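You operate a simulated robot arm through the tools that you are given. There is no shell and no other tool.

The job below is to be done with a simulated two-armed robot. You get a single attempt, and the scene is never put back.

## Task
Take the black hose tape on the cabinet top and put it away on the spares drawer block top. Then open the second cabinet drawer from the left, take the grey pipe bung and put it inside and shut the drawer again. Then open the first cabinet drawer from the left, take the gate grease pump and put it inside and shut the drawer again. Then open the first cabinet door from the left, take the dosing cup from the cabinet shelf and put it on the feed bench top and shut the door again. Keep to this order. Set down upright: grey pipe bung, dosing cup.

It is judged by the outcome, as a careful person would: the job done as asked, and still so three seconds after it is handed in. It fails if anything else is knocked over, pushed out of place, dropped, spilled or broken.

## Robot
Two 7-joint arms with two-finger parallel grippers on one trunk, on a base that moves. Base frame: it is fixed to the floor where the robot stands at the start and does not move with it; the origin is under the middle of the robot, x ahead of it, y to its left, z up; the surface under the hand at the start is at about z = 0.95. Units: m, rad, N and s.
The left shoulder is at the start at [0.02, 0.113, 1.299], the right one opposite. With the tool pointing down near the work surface each hand reaches from about 0.22 to 0.6 m from the robot's upright axis, wherever it stands, measured 20 degrees to its own side. Places, roughly: black hose tape (5x5x12 cm) [0.5, 0, 1]; dosing cup [0.5, -0.5, 0.5]; feed bench top [-2.5, -0.9, 0.8]; first cabinet door [0.4, -0.5, 0.4]; first cabinet drawer [0.5, -0.3, 0.8]; gate grease pump [0.5, -0.25, 1]; grey pipe bung [0.5, 0, 1]; second cabinet drawer [0.9, -0.4, 0.8]; spares drawer block top [0, 0.8, 0.9]. Payload 1.57 kg a hand.
The tool frame of a hand sits at the grasp point between the pads (the TCP): z along the fingers, y along the line on which they close. The tips reach 0.03 m beyond it. The gripper opens to 0.08 m. The fingers are 0.017 m wide and 0.012 m thick; the gripper's body (0.04 by 0.082 m) begins 0.08 m behind the TCP.
Orientation is that of the tool frame in the base frame, as a unit quaternion [x, y, z, w]. With the fingers straight down and closing along the base's y, the tool's x points along the base's -x, its y along +y and its z along -z.

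## Interface
- The arms move only by the tool jog_arm. It takes "left_series", "right_series" or both (then of equal length, played together; a hand with none holds still); each is a list that holds one entry, the list of rows, each a list of 7 numbers: the shift along the base's x, y, z in units of 150 mm (1.0 is 150 mm), then the turn, a rotation vector about the base's x, y, z in units of 180 degrees (1.0 is 180 degrees), then the gripper command, from -1 (shut) to 1 (fully open), values between in proportion. In form: [[[tx, ty, tz, wx, wy, wz, gripper], ...]]. A call has 1 to 20 rows; each row is the pose to reach, as a shift and turn from the pose commanded when the call began. A call with a number of a shift or a turn outside -1 to 1 is refused whole. Rows are played at 5 a second. More than 0.05 m and 0.15 rad between two rows, or a gripper value outside its range, and nothing of the call is played. A pose out of reach is approached as far as the arm can. The call stops where the force on the tool passes 40 N (or 10 N more than at its start, if that is more) or the arm is blocked; 0.2 s more then pass. The fingers move at their own pace (about 0.045 m/s each) and stop on an object; they squeeze with about 28 N. The grip force told is the motor's: it shows also when the fingers shut on nothing. Time passes only in rows, and 0.2 s behind the last, so rows that repeat a pose let the fingers close. The reply holds the time, the measured pose of the TCP, the force on the tool along the base axes, the opening and the grip force, in the units named above and with some noise, with the torque about the TCP (base axes, N m) and any sound that the robot's microphone picked up.
- Cameras (640 x 400 px; columns grow to the right, rows downward): "scene" is now at [0.0915, 0.0049, 1.4094]; the picture's right is [0.07, -1.00, 0.00], its down [-0.68, -0.05, -0.73] and it looks along [0.73, 0.05, -0.68] (base axes); focal length 214 px, centre (320, 200). "left" rides on the left gripper at [0.072, 0.007, -0.122] in its tool frame; the picture's right is [-0.09, 1.00, 0.00], its down [-0.84, -0.08, -0.54] and it looks along [-0.54, -0.05, 0.84] (tool axes); focal length 238 px, centre (320, 200). "right" rides on the right gripper at [0.072, -0.007, -0.122] in its tool frame; the picture's right is [0.09, 1.00, 0.00], its down [-0.84, 0.08, -0.54] and it looks along [-0.54, 0.05, 0.84] (tool axes); focal length 238 px, centre (320, 200). There is no depth. A picture from a camera that has moved, and an enlarged one, comes with that camera's place and axes in the base frame and with its lens.
- capture(camera): a new picture of that camera. The clock stands still meanwhile.
- raise_lower(by): moves the trunk up (or, below 0, down) by that many m; the arms and the scene camera ride with it, the base frame stays. It gives what a move gives, with no picture.
- roll_base(legs): drives the robot by 1 to 6 legs, each [ahead, left, turn to the left] in m, m and rad, along the robot's own axes; the way and the turn of a leg run together, so that a leg with both is an arc; at most 1.5 m and 3.142 rad a leg. The arms and the cameras ride along, it lands a little off, and it stops where it bumps. It gives what a move gives.
- aim_head(pan, tilt): turns the head with the scene camera to pan (to the left, within 1.396 rad either way) and tilt (down, from -0.506 to 1.204), counted from straight ahead of the robot. It gives what a move gives.
- close_up(camera, box): a new picture of the part [left, top, right, bottom] of that camera's present view, enlarged. The clock stands still meanwhile.
- finish_job(): hands the job in; it is judged then, once.

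Places have to be worked out from the pictures, the camera data and where the tool is seen. Open the grippers and draw the arms clear of the work before you hand the job in, unless the task says otherwise.

The tools are called after "Call:" as a command line: name --argument value ..., lists and objects as JSON in quotes. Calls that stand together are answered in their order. jog_arm: Moves the arms, as the interface text tells. Its arguments: {"type":"object","properties":{"left_series":{"type":"array"},"right_series":{"type":"array"}},"required":[]} The other tools are called the same way: raise_lower (by) moves the trunk up or down; roll_base (legs) drives the base; aim_head (pan, tilt) turns the head that bears the scene camera; capture (camera) takes a picture; close_up (camera, box) takes an enlarged picture of a part of a camera's view; finish_job () hands the job in.

At the start:

```text
time: 0.0
left_position: [0.3936, -0.0784, 1.2031]
left_ee_rot: [0.0, 1.0, -0.001, 0.0]
left_force: [-0.8, 0.2, -0.5]
left_torque: [0.01, 0.01, -0.02]
left_opening: 0.0802
left_gripper_force: 0.1
right_position: [0.2539, -0.3108, 1.2264]
right_ee_rot: [0.0, 1.0, 0.0, 0.0]
right_force: [-0.7, 0.6, 0.8]
right_torque: [-0.03, 0.0, 0.01]
right_opening: 0.0801
right_gripper_force: 0.0
trunk travel left (down, up): [-0.352, 0.218]
robot x, y, heading: [0.0004, -0.0022, -0.002]
head pan, tilt (commanded): [0.075, 0.752]
```

scene: 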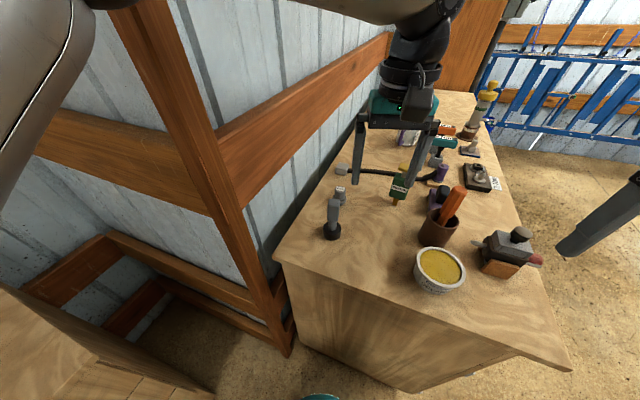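
right: 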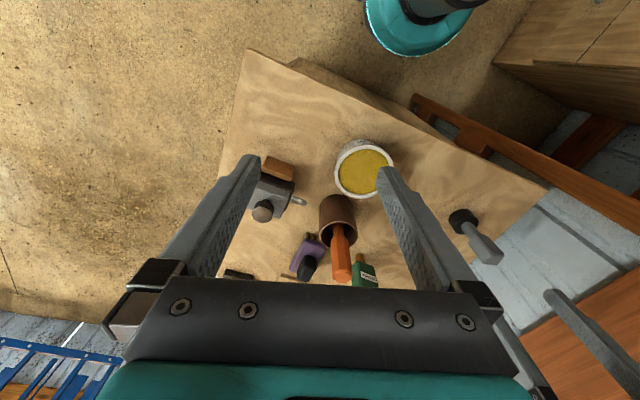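
left: 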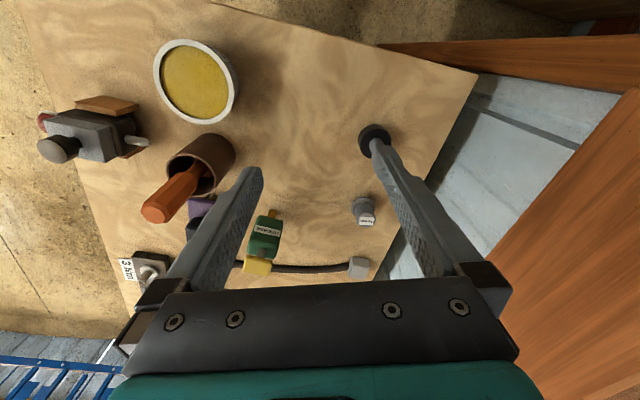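

I'll begin by looking around with the scene camera, because the arms hide part of the cabinet.

Call:
close_up --camera "scene" --box '[280, 80, 560, 300]'

Call:
close_up --camera "left" --box '[20, 20, 500, 300]'

Call:
close_up --camera "right" --box '[200, 40, 560, 300]'

```text
1.82 times, centred on (420, 190) of scene
camera zoom: at [0.0915, 0.0049, 1.4094], right [0.07, -1.0, 0.0], down [-0.68, -0.05, -0.73], along [0.73, 0.05, -0.68], focal length 390 px, centre (138, 218)
```

zoom: 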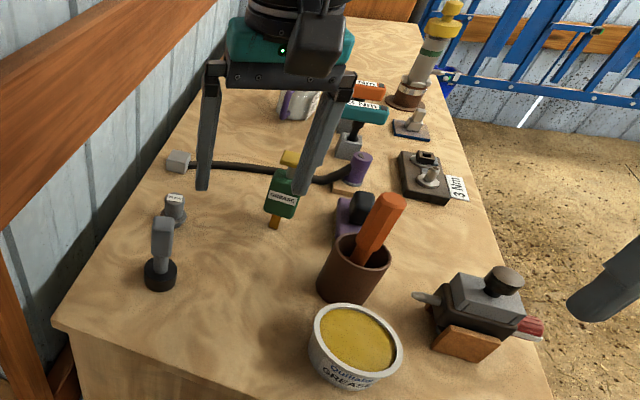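

```text
1.33 times, centred on (260, 160) of left
camera zoom: at [0.3225, -0.0724, 1.3259], right [0.09, 1.0, 0.0], down [0.84, -0.08, 0.54], along [0.54, -0.05, -0.84], focal length 318 px, centre (400, 253)
```

zoom: 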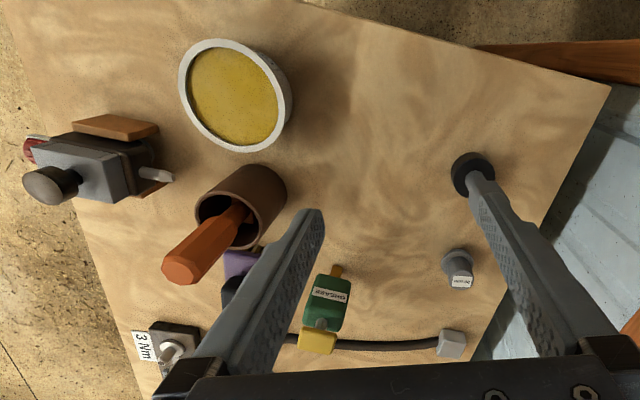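

```text
1.54 times, centred on (380, 170) of right
camera zoom: at [0.1821, -0.3176, 1.348], right [-0.09, 1.0, 0.0], down [0.84, 0.08, 0.54], along [0.54, 0.05, -0.84], focal length 367 px, centre (228, 246)
```

zoom: 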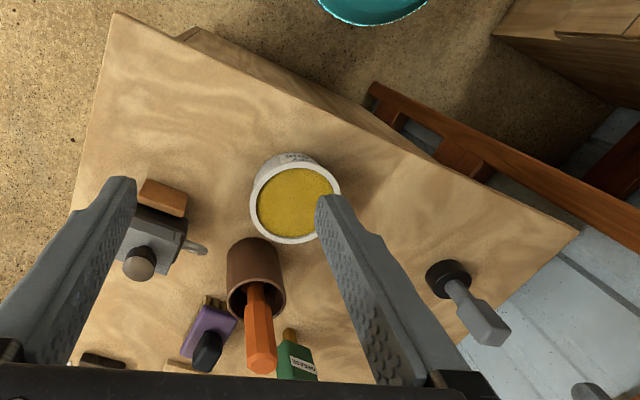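

I want clearer views of the small items, to tell the hose tape, the bung and the grease pump apart.

Call:
close_up --camera "scene" --box '[310, 150, 410, 250]'

Call:
close_up --camera "scene" --box '[390, 100, 510, 220]'

Call:
close_up --camera "scene" --box '[400, 180, 560, 300]'

Call:
close_up --camera "left" --box '[230, 100, 420, 290]'

```text
4.00 times, centred on (360, 200) of scene
camera zoom: at [0.0915, 0.0049, 1.4094], right [0.07, -1.0, 0.0], down [-0.68, -0.05, -0.73], along [0.73, 0.05, -0.68], focal length 858 px, centre (160, 200)
```

zoom: 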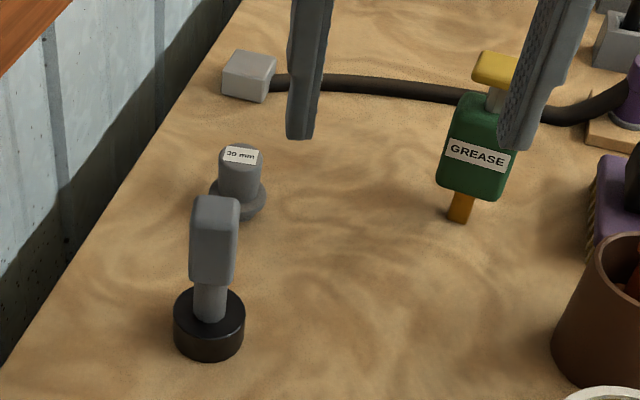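

```text
3.33 times, centred on (450, 160) of scene
camera zoom: at [0.0915, 0.0049, 1.4094], right [0.07, -1.0, 0.0], down [-0.68, -0.05, -0.73], along [0.73, 0.05, -0.68], focal length 715 px, centre (-113, 333)
```

zoom: 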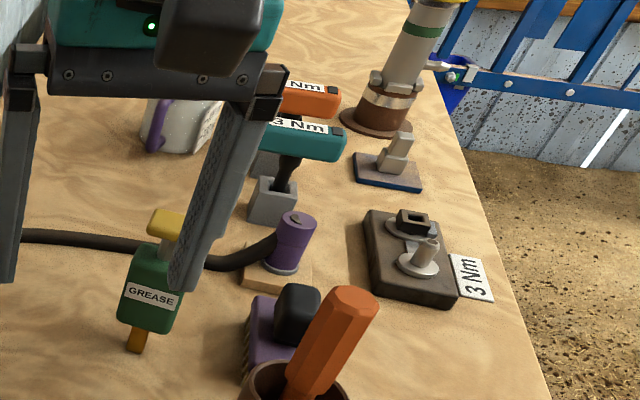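

```text
3.33 times, centred on (480, 240) of scene
camera zoom: at [0.0915, 0.0049, 1.4094], right [0.07, -1.0, 0.0], down [-0.68, -0.05, -0.73], along [0.73, 0.05, -0.68], focal length 715 px, centre (-213, 67)
```

zoom: 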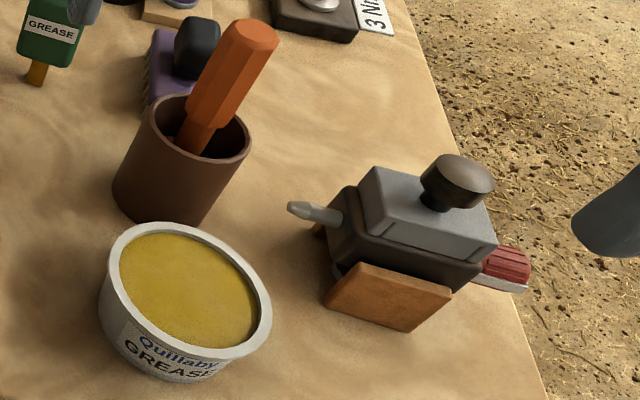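

```text
2.11 times, centred on (325, 195) of left
camera zoom: at [0.3225, -0.0724, 1.3259], right [0.09, 1.0, 0.0], down [0.84, -0.08, 0.54], along [0.54, -0.05, -0.84], focal length 502 px, centre (310, 210)
```

zoom: 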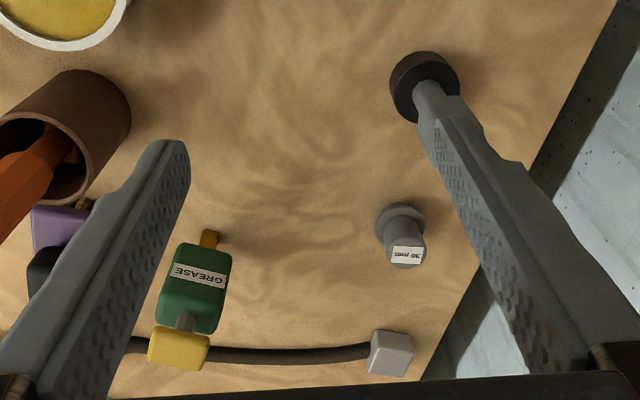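

The black tape (black roll with a grey handle) stands near (0.45, 0.0). The grey bung labelled "30 mm" is near (0.58, -0.02), and the green "GREASE" pump stands upright near (0.59, -0.19). Next I'll turn the head left to find the spares drawer block.

Call:
aim_head --pan 1.35 --tilt 0.6

Call:
capture --camera "scene"

Call:
aim_head --pan -0.8 --tilt 0.7

Call:
capture --camera "scene"

Call:
aim_head --pan -1.39 --tilt 0.4

Call:
capture --camera "scene"

```text
time: 1.4
left_position: [0.3932, -0.078, 1.203]
left_ee_rot: [0.0, 1.0, 0.0, 0.0]
left_force: [-0.6, -0.3, 0.4]
left_torque: [-0.02, 0.0, 0.0]
left_opening: 0.0799
left_gripper_force: 0.1
right_position: [0.2527, -0.3103, 1.2263]
right_ee_rot: [0.0, 1.0, 0.0, 0.0]
right_force: [-0.3, -0.2, 0.7]
right_torque: [0.03, 0.01, 0.0]
right_opening: 0.0801
right_gripper_force: 0.1
trunk travel left (down, up): [-0.352, 0.218]
robot x, y, heading: [-0.0, -0.0005, -0.004]
head pan, tilt (commanded): [1.349, 0.6]
```

```text
taken
camera scene: at [0.0284, 0.0849, 1.4224], right [0.98, -0.22, 0.0], down [-0.12, -0.55, -0.83], along [0.18, 0.8, -0.56], focal length 214 px, centre (320, 200)
```

scene: 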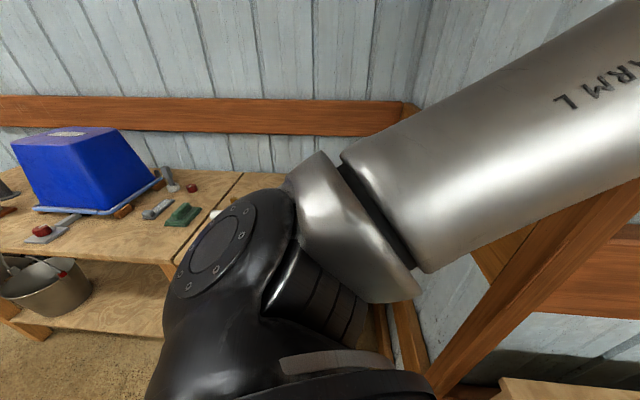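

```text
time: 3.5
left_position: [0.3933, -0.079, 1.2032]
left_ee_rot: [0.0, 1.0, -0.001, 0.0]
left_force: [-0.2, 0.1, -0.1]
left_torque: [0.0, 0.03, 0.0]
left_opening: 0.08
left_gripper_force: 0.1
right_position: [0.2538, -0.3112, 1.2254]
right_ee_rot: [0.001, 1.0, 0.001, 0.0]
right_force: [0.7, 0.1, -0.7]
right_torque: [0.01, -0.01, 0.01]
right_opening: 0.0798
right_gripper_force: 0.0
trunk travel left (down, up): [-0.352, 0.218]
robot x, y, heading: [-0.0011, -0.0014, 0.002]
head pan, tilt (commanded): [-0.799, 0.7]
```

```text
taken
camera scene: at [0.0682, -0.0622, 1.4138], right [-0.72, -0.7, 0.0], down [-0.45, 0.46, -0.76], along [0.53, -0.55, -0.64], focal length 214 px, centre (320, 200)
```

scene: 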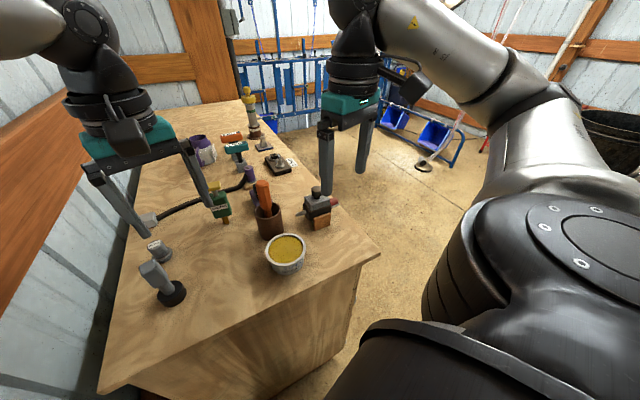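

```text
time: 4.5
left_position: [0.3933, -0.0789, 1.2037]
left_ee_rot: [-0.001, 1.0, 0.0, 0.0]
left_force: [0.0, 0.0, 0.0]
left_torque: [0.01, -0.01, 0.0]
left_opening: 0.08
left_gripper_force: 0.0
right_position: [0.2536, -0.3104, 1.2263]
right_ee_rot: [0.0, 1.0, 0.0, 0.0]
right_force: [0.3, -0.6, 0.0]
right_torque: [0.0, -0.02, 0.0]
right_opening: 0.0799
right_gripper_force: 0.1
trunk travel left (down, up): [-0.352, 0.218]
robot x, y, heading: [0.0006, 0.0022, 0.001]
head pan, tilt (commanded): [-1.389, 0.4]
```

```text
taken
camera scene: at [0.0257, -0.0924, 1.4406], right [-0.98, -0.18, 0.0], down [-0.07, 0.38, -0.92], along [0.17, -0.91, -0.39], focal length 214 px, centre (320, 200)
```

scene: 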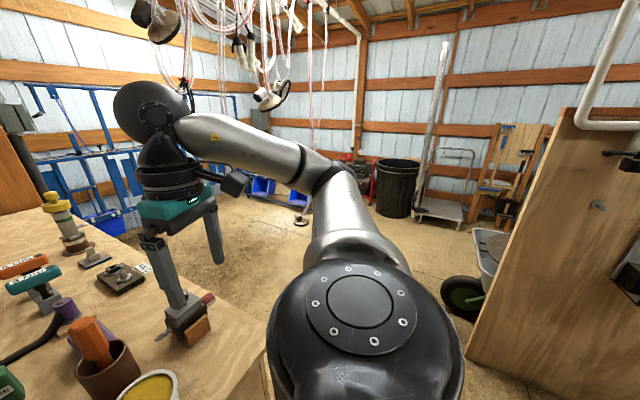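

The left shoulder hides the drawer block, so I'll try an intermediate pan.

Call:
aim_head --pan 0.75 --tilt 0.9

Call:
capture --camera "scene"

Call:
aim_head --pan 1.1 --tilt 1.1

Call:
capture --camera "scene"

```text
time: 6.5
left_position: [0.3941, -0.0795, 1.2033]
left_ee_rot: [-0.001, 1.0, -0.001, 0.001]
left_force: [-0.2, -0.1, -0.6]
left_torque: [-0.03, -0.01, -0.04]
left_opening: 0.0798
left_gripper_force: 0.0
right_position: [0.2542, -0.3106, 1.2256]
right_ee_rot: [0.0, 1.0, 0.0, 0.001]
right_force: [-1.2, 0.5, -0.1]
right_torque: [0.02, -0.02, -0.01]
right_opening: 0.0801
right_gripper_force: 0.1
trunk travel left (down, up): [-0.352, 0.218]
robot x, y, heading: [-0.0015, -0.001, 0.001]
head pan, tilt (commanded): [0.75, 0.901]
```

```text
taken
camera scene: at [0.0642, 0.0501, 1.3976], right [0.68, -0.73, 0.0], down [-0.57, -0.53, -0.62], along [0.45, 0.42, -0.78], focal length 214 px, centre (320, 200)
```

scene: 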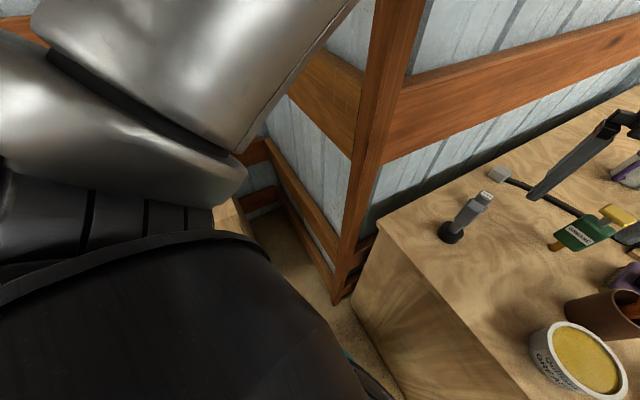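

```text
time: 7.3
left_position: [0.3929, -0.0785, 1.2043]
left_ee_rot: [-0.001, 1.0, 0.0, 0.0]
left_force: [0.2, -0.1, 0.3]
left_torque: [-0.01, 0.01, 0.0]
left_opening: 0.0802
left_gripper_force: 0.1
right_position: [0.2543, -0.3109, 1.2262]
right_ee_rot: [0.0, 1.0, 0.0, 0.001]
right_force: [0.2, -0.1, 0.2]
right_torque: [0.05, 0.01, -0.01]
right_opening: 0.08
right_gripper_force: 0.0
trunk travel left (down, up): [-0.352, 0.218]
robot x, y, heading: [0.0033, -0.0042, -0.002]
head pan, tilt (commanded): [1.1, 1.1]
```

```text
taken
camera scene: at [0.0377, 0.0549, 1.3838], right [0.89, -0.45, 0.0], down [-0.41, -0.79, -0.45], along [0.21, 0.4, -0.89], focal length 214 px, centre (320, 200)
```

scene: 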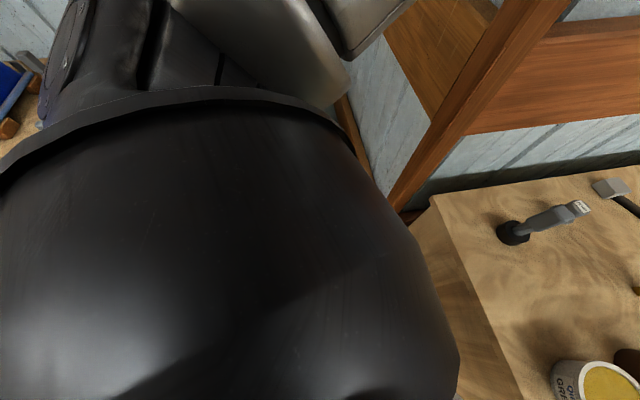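

The tape's base is at about (0.455, 0.0), with its grey handle spanning z from about 1.005 to 1.07. I'll move the left hand above it and check alignment with its own camera.

Call:
jog_arm --left_series '[[[0.14, 0.17, 0, 0, 0, 0, 1], [0.28, 0.35, 0, 0, 0, 0, 1], [0.41, 0.52, 0, 0, 0, 0, 1], [0.41, 0.52, 0, 0, 0, 0, 1]]]'

Call:
capture --camera "left"

Call:
aim_head --pan 0.0 --tilt 0.8

Call:
capture --camera "scene"

```text
time: 8.3
left_position: [0.444, -0.0189, 1.2136]
left_ee_rot: [0.005, 1.0, 0.008, 0.01]
left_force: [-0.2, -0.2, -0.3]
left_torque: [0.01, 0.01, 0.02]
left_opening: 0.08
left_gripper_force: 0.1
right_position: [0.2425, -0.3241, 1.2244]
right_ee_rot: [0.001, 1.0, 0.005, 0.004]
right_force: [0.1, -0.4, 0.3]
right_torque: [0.0, -0.04, 0.02]
right_opening: 0.08
right_gripper_force: 0.2
trunk travel left (down, up): [-0.352, 0.218]
robot x, y, heading: [-0.0027, -0.003, -0.003]
head pan, tilt (commanded): [1.1, 1.1]
```

```text
taken
camera left: at [0.3716, -0.0133, 1.3346], right [0.1, 0.99, 0.02], down [0.82, -0.09, 0.56], along [0.56, -0.04, -0.83], focal length 238 px, centre (320, 200)
```

left: 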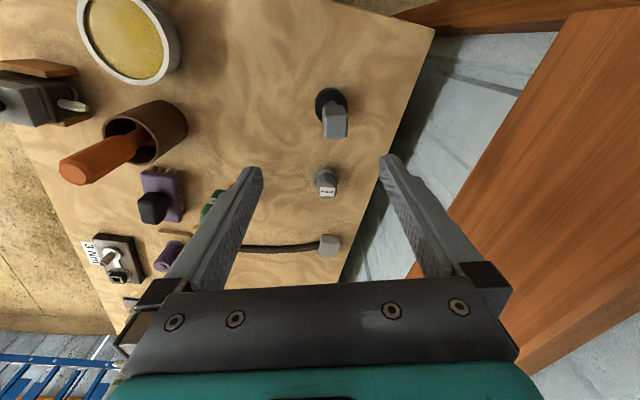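

```text
time: 9.7
left_position: [0.4444, -0.0188, 1.2133]
left_ee_rot: [0.006, 1.0, 0.008, 0.009]
left_force: [-0.6, -0.5, 0.3]
left_torque: [0.01, 0.01, 0.02]
left_opening: 0.0799
left_gripper_force: 0.0
right_position: [0.2431, -0.3227, 1.2249]
right_ee_rot: [-0.001, 1.0, 0.005, 0.005]
right_force: [0.0, 0.1, 0.3]
right_torque: [0.01, -0.03, -0.01]
right_opening: 0.0799
right_gripper_force: 0.0
trunk travel left (down, up): [-0.352, 0.218]
robot x, y, heading: [-0.0019, 0.0028, -0.002]
head pan, tilt (commanded): [0.0, 0.799]
```

```text
taken
camera scene: at [0.0773, -0.0164, 1.4063], right [0.0, -1.0, -0.01], down [-0.71, 0.01, -0.7], along [0.7, 0.01, -0.71], focal length 214 px, centre (320, 200)
```

scene: 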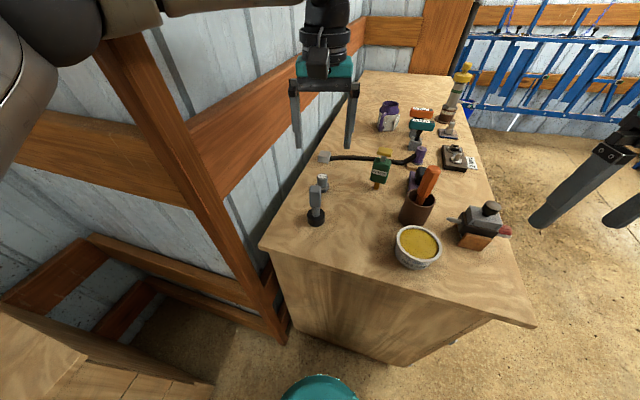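

The left hand stopped at (0.444, -0.019), short of its target, and the cameras show the whole robot nudged. The left elbow is probably pressing on the wall post. I'll take that move back and use the right arm for these items.

Call:
jog_arm --left_series '[[[-0.14, -0.17, 0, 0, 0, 0, 1], [-0.28, -0.35, 0, 0, 0, 0, 1], [-0.41, -0.52, 0, 0, 0, 0, 1], [-0.41, -0.52, 0, 0, 0, 0, 1], [-0.41, -0.52, 0, 0, 0, 0, 1]]]'

Call:
aim_head --pan 0.9 --tilt 0.2

Call:
capture --camera "scene"

```text
time: 10.9
left_position: [0.381, -0.0837, 1.2069]
left_ee_rot: [0.002, 1.0, 0.0, 0.004]
left_force: [-0.5, 0.3, 0.0]
left_torque: [0.0, 0.04, 0.01]
left_opening: 0.0799
left_gripper_force: 0.0
right_position: [0.2444, -0.3141, 1.2265]
right_ee_rot: [0.001, 1.0, 0.001, 0.005]
right_force: [-0.5, -0.6, -0.5]
right_torque: [0.03, 0.0, 0.02]
right_opening: 0.0799
right_gripper_force: 0.0
trunk travel left (down, up): [-0.352, 0.218]
robot x, y, heading: [0.0, 0.0021, -0.005]
head pan, tilt (commanded): [0.0, 0.799]
```

```text
time: 12.1
left_position: [0.3837, -0.0843, 1.2068]
left_ee_rot: [0.001, 1.0, 0.003, 0.003]
left_force: [1.1, -0.1, 0.9]
left_torque: [0.02, 0.01, -0.01]
left_opening: 0.0798
left_gripper_force: 0.1
right_position: [0.244, -0.3167, 1.2273]
right_ee_rot: [0.0, 1.0, 0.002, 0.004]
right_force: [-0.5, 0.7, -0.3]
right_torque: [0.0, 0.01, -0.03]
right_opening: 0.0799
right_gripper_force: 0.0
trunk travel left (down, up): [-0.352, 0.218]
robot x, y, heading: [-0.0022, -0.0021, 0.0]
head pan, tilt (commanded): [0.901, 0.201]
```

```text
taken
camera scene: at [0.0553, 0.0667, 1.4598], right [0.78, -0.62, 0.0], down [-0.12, -0.15, -0.98], along [0.61, 0.77, -0.19], focal length 214 px, centre (320, 200)
```

scene: 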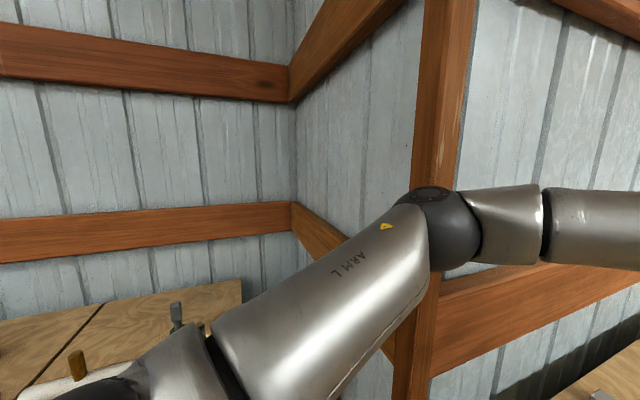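

The left elbow sits right against the post at (0.38, 0.2). I'll back the base up a little, then tuck the left arm.

Call:
roll_base --legs '[[-0.15, -0.05, 0.0]]'

Call:
capture --camera "scene"

```text
time: 13.5
left_position: [0.2428, -0.1299, 1.205]
left_ee_rot: [0.001, 1.0, -0.001, 0.0]
left_force: [0.1, -0.1, -0.2]
left_torque: [-0.01, 0.02, 0.01]
left_opening: 0.0804
left_gripper_force: 0.0
right_position: [0.1013, -0.362, 1.2259]
right_ee_rot: [0.001, 1.0, 0.001, 0.001]
right_force: [-0.1, -0.2, -0.3]
right_torque: [-0.01, 0.0, -0.01]
right_opening: 0.0802
right_gripper_force: 0.0
trunk travel left (down, up): [-0.352, 0.218]
robot x, y, heading: [-0.1499, -0.0538, -0.001]
head pan, tilt (commanded): [0.901, 0.201]
```

```text
taken
camera scene: at [-0.0839, 0.0211, 1.4593], right [0.78, -0.62, 0.0], down [-0.12, -0.16, -0.98], along [0.61, 0.77, -0.2], focal length 214 px, centre (320, 200)
```

scene: 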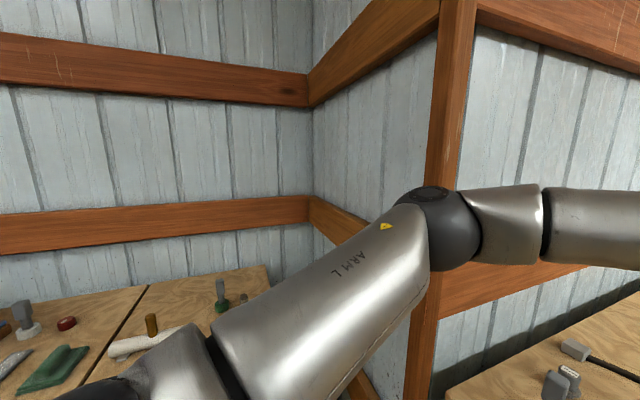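

Clear now. I'll tuck the left hand back and to the left, clear of the right arm's work, and then look at the drawer block.

Call:
jog_arm --left_series '[[[-0.15, 0.15, 0.05, 0, 0, 0, 1], [-0.35, 0.35, 0.1, 0, 0, 0, 1], [-0.5, 0.55, 0.15, 0, 0, 0, 1], [-0.65, 0.75, 0.2, 0, 0, 0, 1], [-0.8, 0.9, 0.25, 0, 0, 0, 1], [-0.8, 0.9, 0.25, 0, 0, 0, 1]]]'

Call:
capture --camera "scene"

Call:
capture --camera "left"

```text
time: 14.9
left_position: [0.1236, 0.0036, 1.243]
left_ee_rot: [0.001, 1.0, 0.0, -0.001]
left_force: [-0.1, 0.6, 0.0]
left_torque: [0.01, 0.01, 0.02]
left_opening: 0.0799
left_gripper_force: 0.1
right_position: [0.1019, -0.3621, 1.227]
right_ee_rot: [0.002, 1.0, -0.001, 0.0]
right_force: [0.1, 0.9, -0.4]
right_torque: [-0.03, 0.0, 0.03]
right_opening: 0.0802
right_gripper_force: 0.1
trunk travel left (down, up): [-0.352, 0.218]
robot x, y, heading: [-0.147, -0.0516, -0.002]
head pan, tilt (commanded): [0.901, 0.201]
```

```text
taken
camera scene: at [-0.0824, 0.0214, 1.4592], right [0.78, -0.62, 0.0], down [-0.12, -0.16, -0.98], along [0.61, 0.77, -0.2], focal length 214 px, centre (320, 200)
```

scene: 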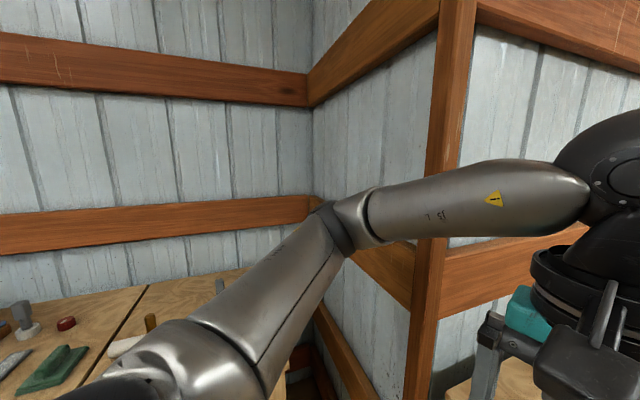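

```text
taken
camera left: at [0.0533, 0.0105, 1.3644], right [0.09, 1.0, 0.0], down [0.84, -0.08, 0.54], along [0.54, -0.05, -0.84], focal length 238 px, centre (320, 200)
```

left: 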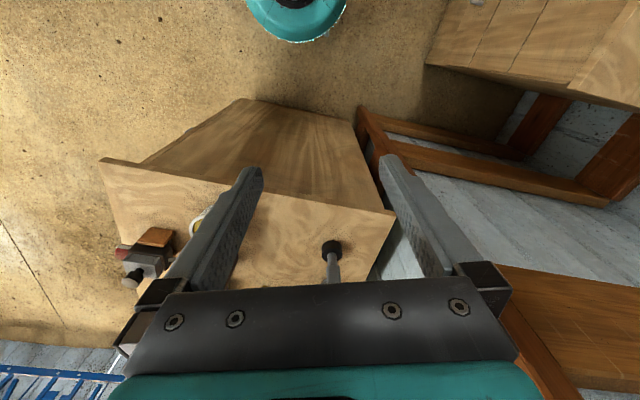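

The left elbow has swung out to the left. I'll tuck that hand slightly more and turn the base about 20° left, which takes the left elbow away from the post and puts the tape in the right arm's best sector.

Call:
jog_arm --left_series '[[[-0.15, 0.2, 0, 0, 0, 0, 1], [-0.3, 0.4, 0, 0, 0, 0, 1], [-0.4, 0.6, 0, 0, 0, 0, 1], [-0.4, 0.6, 0, 0, 0, 0, 1]]]'

Call:
roll_base --legs '[[0, 0, 0.35]]'

Call:
aim_head --pan 0.75 --tilt 0.4

Call:
capture --camera "scene"

Call:
capture --camera "left"

```text
time: 15.9
left_position: [0.0628, 0.0938, 1.2423]
left_ee_rot: [0.001, 1.0, 0.0, -0.001]
left_force: [0.0, 0.1, -0.6]
left_torque: [0.0, -0.04, -0.01]
left_opening: 0.0799
left_gripper_force: 0.0
right_position: [0.1029, -0.3614, 1.2249]
right_ee_rot: [0.001, 1.0, 0.0, 0.0]
right_force: [-0.1, -0.4, 0.4]
right_torque: [0.02, 0.03, -0.05]
right_opening: 0.08
right_gripper_force: 0.1
trunk travel left (down, up): [-0.352, 0.218]
robot x, y, heading: [-0.1476, -0.0479, 0.001]
head pan, tilt (commanded): [0.901, 0.201]
```

```text
time: 17.4
left_position: [0.0035, 0.158, 1.2428]
left_ee_rot: [-0.172, 0.985, 0.0, 0.0]
left_force: [0.1, -0.6, 0.9]
left_torque: [0.01, -0.01, 0.0]
left_opening: 0.0803
left_gripper_force: 0.1
right_position: [0.1932, -0.2579, 1.2251]
right_ee_rot: [-0.17, 0.985, -0.001, 0.0]
right_force: [-0.6, 0.3, 0.5]
right_torque: [-0.05, -0.02, -0.01]
right_opening: 0.08
right_gripper_force: 0.1
trunk travel left (down, up): [-0.352, 0.218]
robot x, y, heading: [-0.1477, -0.0505, 0.342]
head pan, tilt (commanded): [0.901, 0.201]
```

```text
time: 18.1
left_position: [0.0014, 0.1575, 1.2428]
left_ee_rot: [-0.171, 0.985, 0.0, 0.0]
left_force: [0.7, -0.4, 0.4]
left_torque: [0.04, 0.03, 0.0]
left_opening: 0.0801
left_gripper_force: 0.0
right_position: [0.1925, -0.2567, 1.2264]
right_ee_rot: [-0.171, 0.985, 0.0, 0.0]
right_force: [-0.8, -0.2, 0.7]
right_torque: [-0.01, 0.0, -0.03]
right_opening: 0.0798
right_gripper_force: 0.0
trunk travel left (down, up): [-0.352, 0.218]
robot x, y, heading: [-0.1514, -0.0473, 0.343]
head pan, tilt (commanded): [0.75, 0.4]
```

```text
taken
camera scene: at [-0.0988, 0.0344, 1.4407], right [0.89, -0.46, 0.0], down [-0.18, -0.35, -0.92], along [0.42, 0.82, -0.39], focal length 214 px, centre (320, 200)
```

scene: 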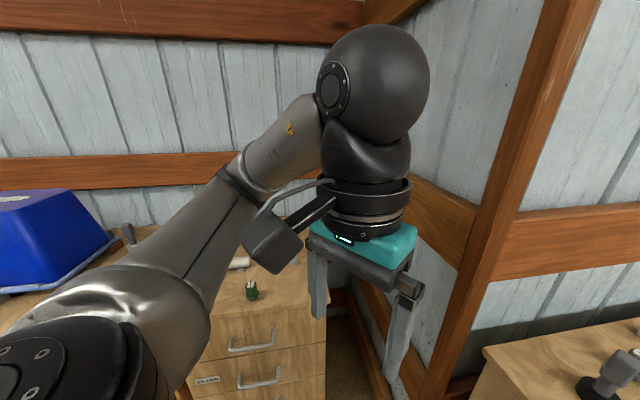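

```text
taken
camera left: at [-0.0672, 0.1398, 1.365], right [-0.25, 0.97, 0.0], down [0.81, 0.21, 0.54], along [0.53, 0.14, -0.84], focal length 238 px, centre (320, 200)
```

left: 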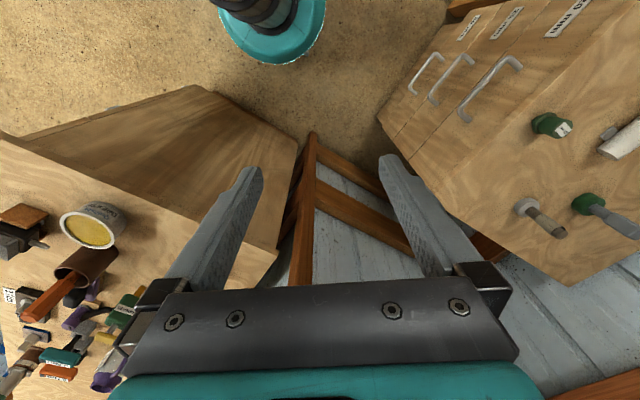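

The drawer block is now in view: it has labelled drawers with handles, and small items on its top. First I'll move forward to bring the right hand within reach of the tape.

Call:
roll_base --legs '[[0.15, -0.025, 0]]'

Call:
capture --camera "right"

Call:
capture --camera "left"

```text
time: 19.5
left_position: [0.1494, 0.1841, 1.242]
left_ee_rot: [-0.171, 0.985, 0.0, -0.001]
left_force: [0.8, 0.6, 0.3]
left_torque: [0.02, 0.0, 0.03]
left_opening: 0.0801
left_gripper_force: 0.0
right_position: [0.3427, -0.2303, 1.2256]
right_ee_rot: [-0.171, 0.985, 0.0, 0.0]
right_force: [0.7, -0.4, 0.0]
right_torque: [-0.01, 0.01, 0.0]
right_opening: 0.0798
right_gripper_force: 0.0
trunk travel left (down, up): [-0.352, 0.218]
robot x, y, heading: [-0.0001, -0.0219, 0.343]
head pan, tilt (commanded): [0.75, 0.4]
```

```text
taken
camera right: at [0.2777, -0.2611, 1.3478], right [-0.42, 0.91, 0.0], down [0.76, 0.35, 0.54], along [0.49, 0.23, -0.84], focal length 238 px, centre (320, 200)
```

right: 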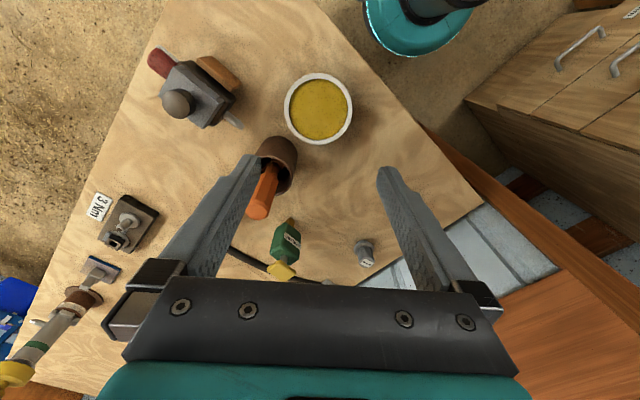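

```text
taken
camera left: at [0.0818, 0.1666, 1.3649], right [-0.25, 0.97, 0.0], down [0.81, 0.21, 0.54], along [0.52, 0.14, -0.84], focal length 238 px, centre (320, 200)
```

left: 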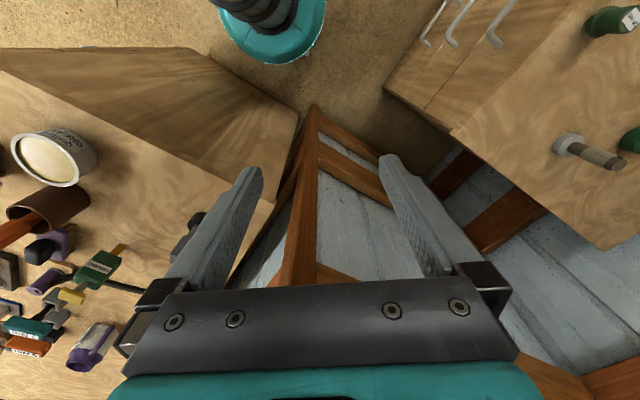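

The tape is hidden behind the right finger, so I'll move the right hand partway toward it and look again.

Call:
jog_arm --right_series '[[[0.1, 0.24, 0, 0, 0, 0, 1], [0.2, 0.48, 0, 0, 0, 0, 1], [0.3, 0.72, 0, 0, 0, 0, 1], [0.4, 0.93, 0, 0, 0, 0, 1], [0.4, 0.93, 0, 0, 0, 0, 1]]]'

Call:
capture --camera "right"

```text
time: 20.7
left_position: [0.1485, 0.1843, 1.2429]
left_ee_rot: [-0.171, 0.985, 0.0, 0.001]
left_force: [1.1, 0.3, 0.5]
left_torque: [0.02, 0.01, -0.05]
left_opening: 0.0802
left_gripper_force: 0.1
right_position: [0.402, -0.089, 1.2265]
right_ee_rot: [-0.17, 0.985, 0.0, 0.0]
right_force: [0.6, -0.3, 1.0]
right_torque: [0.0, 0.01, 0.01]
right_opening: 0.0801
right_gripper_force: 0.1
trunk travel left (down, up): [-0.352, 0.218]
robot x, y, heading: [-0.0027, -0.023, 0.342]
head pan, tilt (commanded): [0.75, 0.4]
```

```text
taken
camera right: at [0.3368, -0.1202, 1.3488], right [-0.42, 0.91, 0.0], down [0.76, 0.35, 0.54], along [0.49, 0.23, -0.84], focal length 238 px, centre (320, 200)
```

right: 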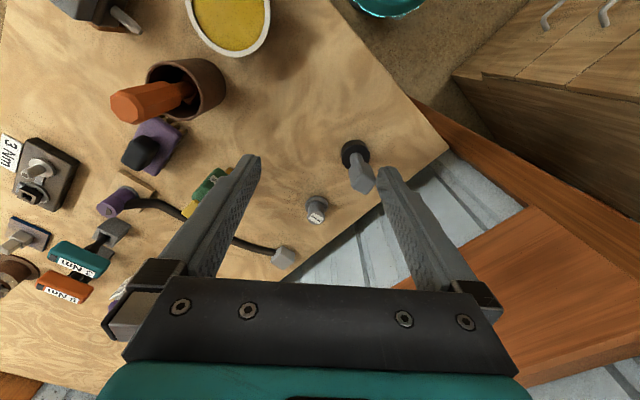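

Call:
close_up --camera "right" --box '[290, 120, 410, 240]'

```text
3.33 times, centred on (350, 180) of right
camera zoom: at [0.3368, -0.1202, 1.3488], right [-0.42, 0.91, 0.0], down [0.76, 0.35, 0.54], along [0.49, 0.23, -0.84], focal length 794 px, centre (220, 267)
```

zoom: 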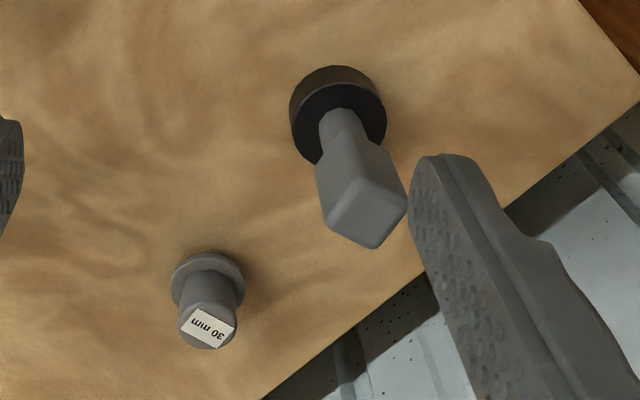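

The handle is about 2.4 cm square, centred at (0.452, -0.002) and roughly aligned with the base axes. I'll square the right gripper to it above the tape, then check before lowering.

Call:
jog_arm --right_series '[[[0.08, 0.15, 0, 0, 0, -0.028, 1], [0.16, 0.3, 0, 0, 0, -0.056, 1], [0.24, 0.45, 0, 0, 0, -0.084, 1], [0.329, 0.592, 0, 0, 0, -0.109, 1], [0.329, 0.592, -0.2, 0, 0, -0.109, 1], [0.329, 0.592, -0.4, 0, 0, -0.109, 1], [0.329, 0.592, -0.6, 0, 0, -0.109, 1], [0.329, 0.592, -0.6, 0, 0, -0.109, 1]]]'

Call:
capture --camera "right"

Call:
aim_head --pan -0.3 --tilt 0.75

Call:
capture --camera "scene"

```text
time: 22.5
left_position: [0.1505, 0.185, 1.2414]
left_ee_rot: [-0.171, 0.985, 0.0, 0.0]
left_force: [1.4, -1.2, 0.7]
left_torque: [-0.01, -0.01, -0.02]
left_opening: 0.08
left_gripper_force: 0.0
right_position: [0.4493, -0.0014, 1.1357]
right_ee_rot: [0.001, 1.0, 0.0, 0.0]
right_force: [0.8, -0.1, 0.4]
right_torque: [-0.01, -0.01, -0.01]
right_opening: 0.0801
right_gripper_force: 0.1
trunk travel left (down, up): [-0.352, 0.218]
robot x, y, heading: [0.0029, -0.0191, 0.346]
head pan, tilt (commanded): [0.75, 0.4]
```

```text
taken
camera right: at [0.379, -0.0086, 1.2571], right [-0.09, 1.0, 0.0], down [0.84, 0.08, 0.54], along [0.54, 0.05, -0.84], focal length 238 px, centre (320, 200)
```

right: 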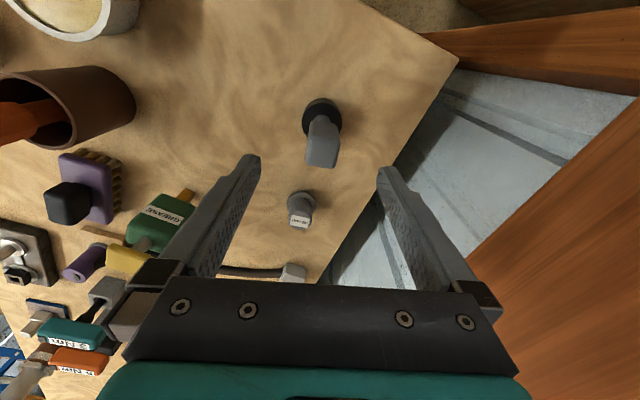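

```text
time: 23.8
left_position: [0.1496, 0.1842, 1.2423]
left_ee_rot: [-0.171, 0.985, 0.0, 0.0]
left_force: [-0.2, 0.4, -0.8]
left_torque: [-0.03, -0.01, -0.01]
left_opening: 0.08
left_gripper_force: 0.1
right_position: [0.4505, -0.0019, 1.1351]
right_ee_rot: [-0.001, 1.0, 0.0, 0.001]
right_force: [-0.1, -0.2, 0.3]
right_torque: [0.01, 0.02, 0.01]
right_opening: 0.0801
right_gripper_force: 0.0
trunk travel left (down, up): [-0.352, 0.218]
robot x, y, heading: [-0.0015, -0.0252, 0.34]
head pan, tilt (commanded): [-0.3, 0.75]
```

```text
taken
camera scene: at [0.0895, -0.0176, 1.4096], right [0.04, -1.0, 0.0], down [-0.68, -0.03, -0.73], along [0.73, 0.03, -0.68], focal length 214 px, centre (320, 200)
```

scene: 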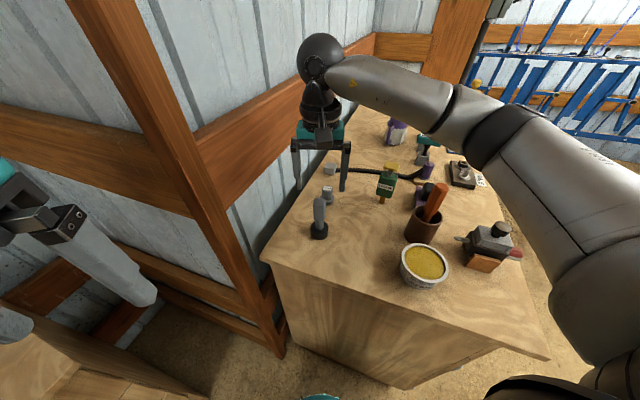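

The handle is centred between the fingers, so I'll lower to z of about 1.04 and close on it.

Call:
jog_arm --right_series '[[[0, 0, -0.2, 0, 0, 0, 1], [0, 0, -0.4, 0, 0, 0, 1], [0, 0, -0.55, 0, 0, 0, 1], [0, 0, -0.63, 0, 0, 0, 1], [0, 0, -0.63, 0, 0, 0, 1], [0, 0, -0.63, 0, 0, 0, -1], [0, 0, -0.63, 0, 0, 0, -1], [0, 0, -0.63, 0, 0, 0, -1], [0, 0, -0.63, 0, 0, 0, -1], [0, 0, -0.63, 0, 0, 0, -1], [0, 0, -0.63, 0, 0, 0, -1]]]'

Call:
capture --camera "right"

```text
time: 26.2
left_position: [0.1507, 0.1849, 1.2424]
left_ee_rot: [-0.171, 0.985, 0.001, 0.0]
left_force: [1.5, -0.3, 0.5]
left_torque: [0.01, -0.01, -0.04]
left_opening: 0.0802
left_gripper_force: 0.1
right_position: [0.4514, -0.0021, 1.0412]
right_ee_rot: [0.0, 1.0, 0.0, 0.0]
right_force: [-0.2, 0.4, -0.8]
right_torque: [0.03, -0.06, -0.01]
right_opening: 0.0276
right_gripper_force: 28.4
trunk travel left (down, up): [-0.352, 0.218]
robot x, y, heading: [-0.0033, -0.0228, 0.343]
head pan, tilt (commanded): [-0.3, 0.75]
```

```text
taken
camera right: at [0.3795, -0.0097, 1.1625], right [-0.09, 1.0, 0.0], down [0.84, 0.08, 0.54], along [0.54, 0.05, -0.84], focal length 238 px, centre (320, 200)
```

right: 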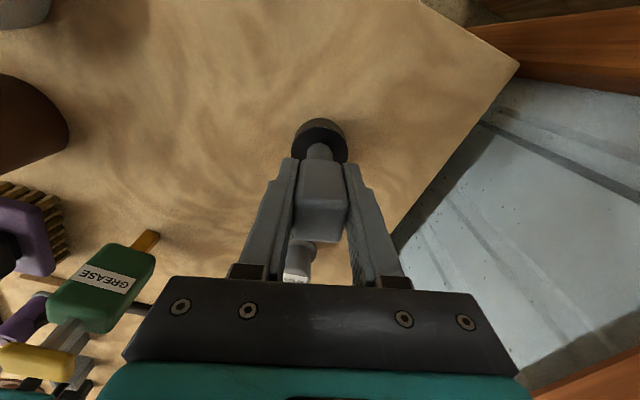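

The grip holds (opening 0.0276, 28 N), with the TCP about 0.091 above the tape's bottom. Now I'll lift it straight up.

Call:
jog_arm --right_series '[[[0, 0, 0.15, 0, 0, 0, -1], [0, 0, 0.4, 0, 0, 0, -1], [0, 0, 0.7, 0, 0, 0, -1], [0, 0, 1.0, 0, 0, 0, -1], [0, 0, 1.0, 0, 0, 0, -1]]]'

Call:
capture --camera "scene"

```text
time: 27.4
left_position: [0.1497, 0.1843, 1.2417]
left_ee_rot: [-0.171, 0.985, 0.0, 0.0]
left_force: [-0.8, -0.4, -0.1]
left_torque: [0.01, 0.04, 0.0]
left_opening: 0.08
left_gripper_force: 0.1
right_position: [0.4516, -0.0032, 1.1928]
right_ee_rot: [-0.001, 1.0, -0.001, 0.0]
right_force: [0.1, 0.1, -2.2]
right_torque: [-0.01, -0.02, 0.04]
right_opening: 0.0276
right_gripper_force: 28.4
trunk travel left (down, up): [-0.352, 0.218]
robot x, y, heading: [-0.0011, -0.0246, 0.343]
head pan, tilt (commanded): [-0.3, 0.75]
```

```text
taken
camera scene: at [0.0897, -0.0178, 1.4095], right [0.04, -1.0, 0.0], down [-0.68, -0.03, -0.73], along [0.73, 0.03, -0.68], focal length 214 px, centre (320, 200)
```

scene: 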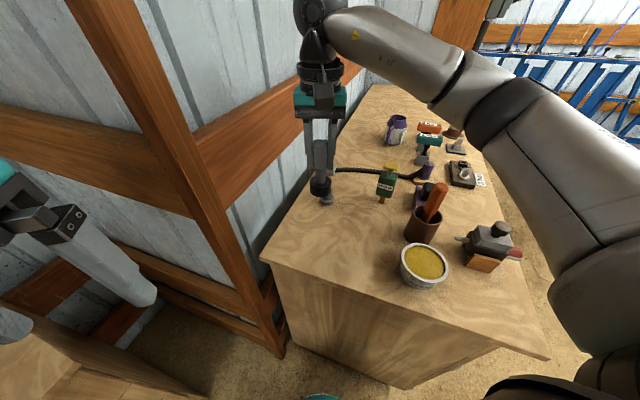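

The tape is lifted and hanging cleanly. I'll back away, turn left to face the drawer block, and look at its top from there.

Call:
roll_base --legs '[[-0.22, 0, 0], [0, 0, 0.907]]'

Call:
aim_head --pan 0.0 --tilt 0.75

Call:
capture --camera "scene"

Call:
capture --camera "left"

Call:
capture --camera "right"

```text
time: 31.4
left_position: [-0.2836, 0.1491, 1.243]
left_ee_rot: [-0.588, 0.809, 0.0, 0.0]
left_force: [-0.4, 0.5, 0.1]
left_torque: [0.02, 0.0, -0.02]
left_opening: 0.0798
left_gripper_force: 0.1
right_position: [0.05, 0.2735, 1.1909]
right_ee_rot: [-0.442, 0.897, 0.0, 0.0]
right_force: [0.1, -0.4, -0.6]
right_torque: [0.01, 0.06, 0.01]
right_opening: 0.0274
right_gripper_force: 28.0
trunk travel left (down, up): [-0.352, 0.218]
robot x, y, heading: [-0.2121, -0.1026, 1.258]
head pan, tilt (commanded): [-0.3, 0.75]
```

```text
time: 32.2
left_position: [-0.2824, 0.1491, 1.2426]
left_ee_rot: [-0.588, 0.809, 0.0, 0.0]
left_force: [-0.4, 0.3, 0.3]
left_torque: [0.01, -0.02, 0.01]
left_opening: 0.0803
left_gripper_force: 0.1
right_position: [0.0489, 0.2749, 1.1896]
right_ee_rot: [-0.442, 0.897, 0.0, 0.0]
right_force: [-0.1, 0.3, -0.7]
right_torque: [0.0, 0.0, 0.01]
right_opening: 0.0275
right_gripper_force: 27.9
trunk travel left (down, up): [-0.352, 0.218]
robot x, y, heading: [-0.2104, -0.1001, 1.259]
head pan, tilt (commanded): [0.0, 0.75]
```

```text
taken
camera scene: at [-0.1829, -0.011, 1.4095], right [0.95, -0.31, 0.0], down [-0.21, -0.65, -0.73], along [0.23, 0.7, -0.68], focal length 214 px, centre (320, 200)
```

scene: 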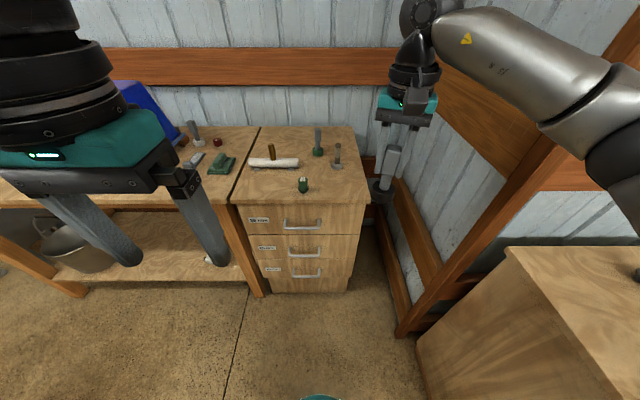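

```text
taken
camera left: at [-0.3103, 0.0819, 1.365], right [-0.92, 0.39, 0.0], down [0.33, 0.77, 0.54], along [0.21, 0.5, -0.84], focal length 238 px, centre (320, 200)
```

left: 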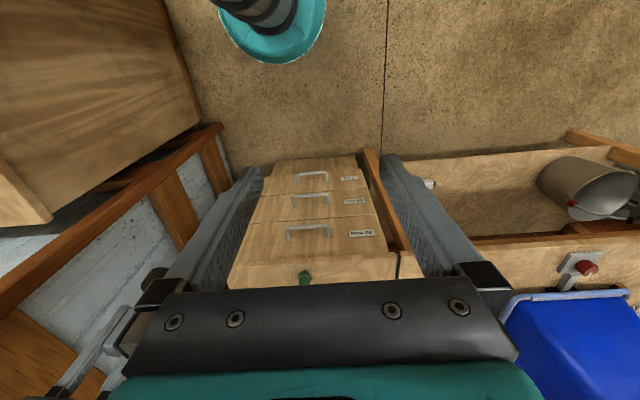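

```text
taken
camera right: at [0.0108, 0.2125, 1.3129], right [-0.85, 0.53, 0.0], down [0.45, 0.71, 0.54], along [0.29, 0.46, -0.84], focal length 238 px, centre (320, 200)
```

right: 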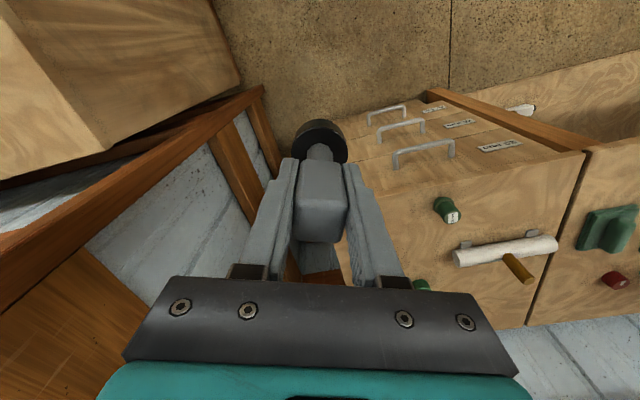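

The block top is about 0.46 × 0.62 m, with a free patch near its front-right corner around (0.08, 0.55). Items nearby are the peg at (0.12, 0.67) and the small green one at (-0.06, 0.58). I'll drive so the right hand ends up above that patch.

Call:
roll_base --legs '[[0.27, 0.055, 0]]'

Call:
capture --camera "right"

Call:
capture --camera "scene"

```text
time: 34.1
left_position: [-0.2532, 0.4208, 1.2428]
left_ee_rot: [-0.59, 0.808, 0.001, 0.0]
left_force: [0.2, 0.7, 0.2]
left_torque: [-0.02, -0.02, 0.0]
left_opening: 0.0799
left_gripper_force: 0.0
right_position: [0.079, 0.5481, 1.19]
right_ee_rot: [-0.443, 0.896, 0.0, 0.0]
right_force: [-1.1, -0.1, -0.9]
right_torque: [0.0, 0.02, 0.02]
right_opening: 0.0274
right_gripper_force: 28.1
trunk travel left (down, up): [-0.352, 0.218]
robot x, y, heading: [-0.1801, 0.1723, 1.257]
head pan, tilt (commanded): [0.0, 0.75]
```

```text
taken
camera right: at [0.0411, 0.4861, 1.3127], right [-0.85, 0.53, 0.0], down [0.45, 0.71, 0.54], along [0.29, 0.46, -0.84], focal length 238 px, centre (320, 200)
```

right: 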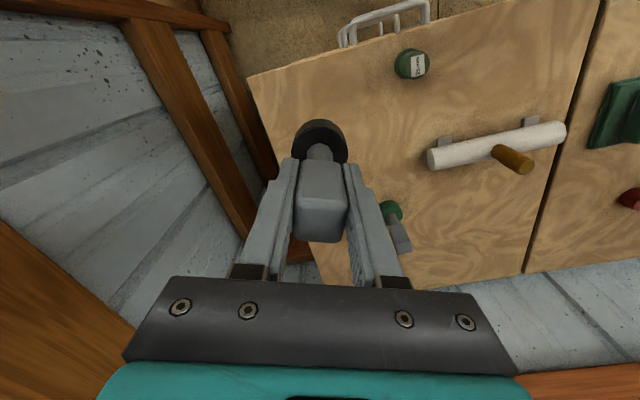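

```text
taken
camera scene: at [-0.1521, 0.2621, 1.4095], right [0.95, -0.31, 0.0], down [-0.21, -0.65, -0.73], along [0.22, 0.7, -0.68], focal length 214 px, centre (320, 200)
```

scene: 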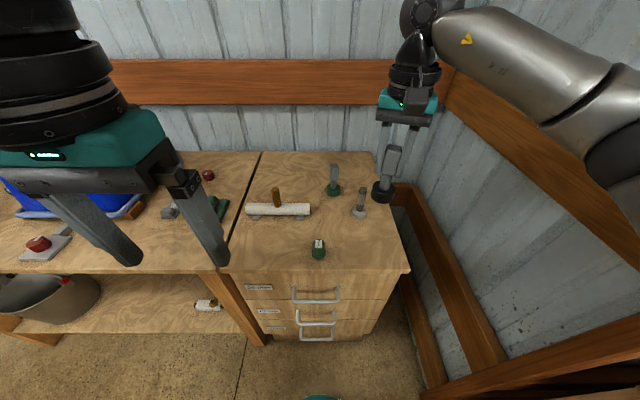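

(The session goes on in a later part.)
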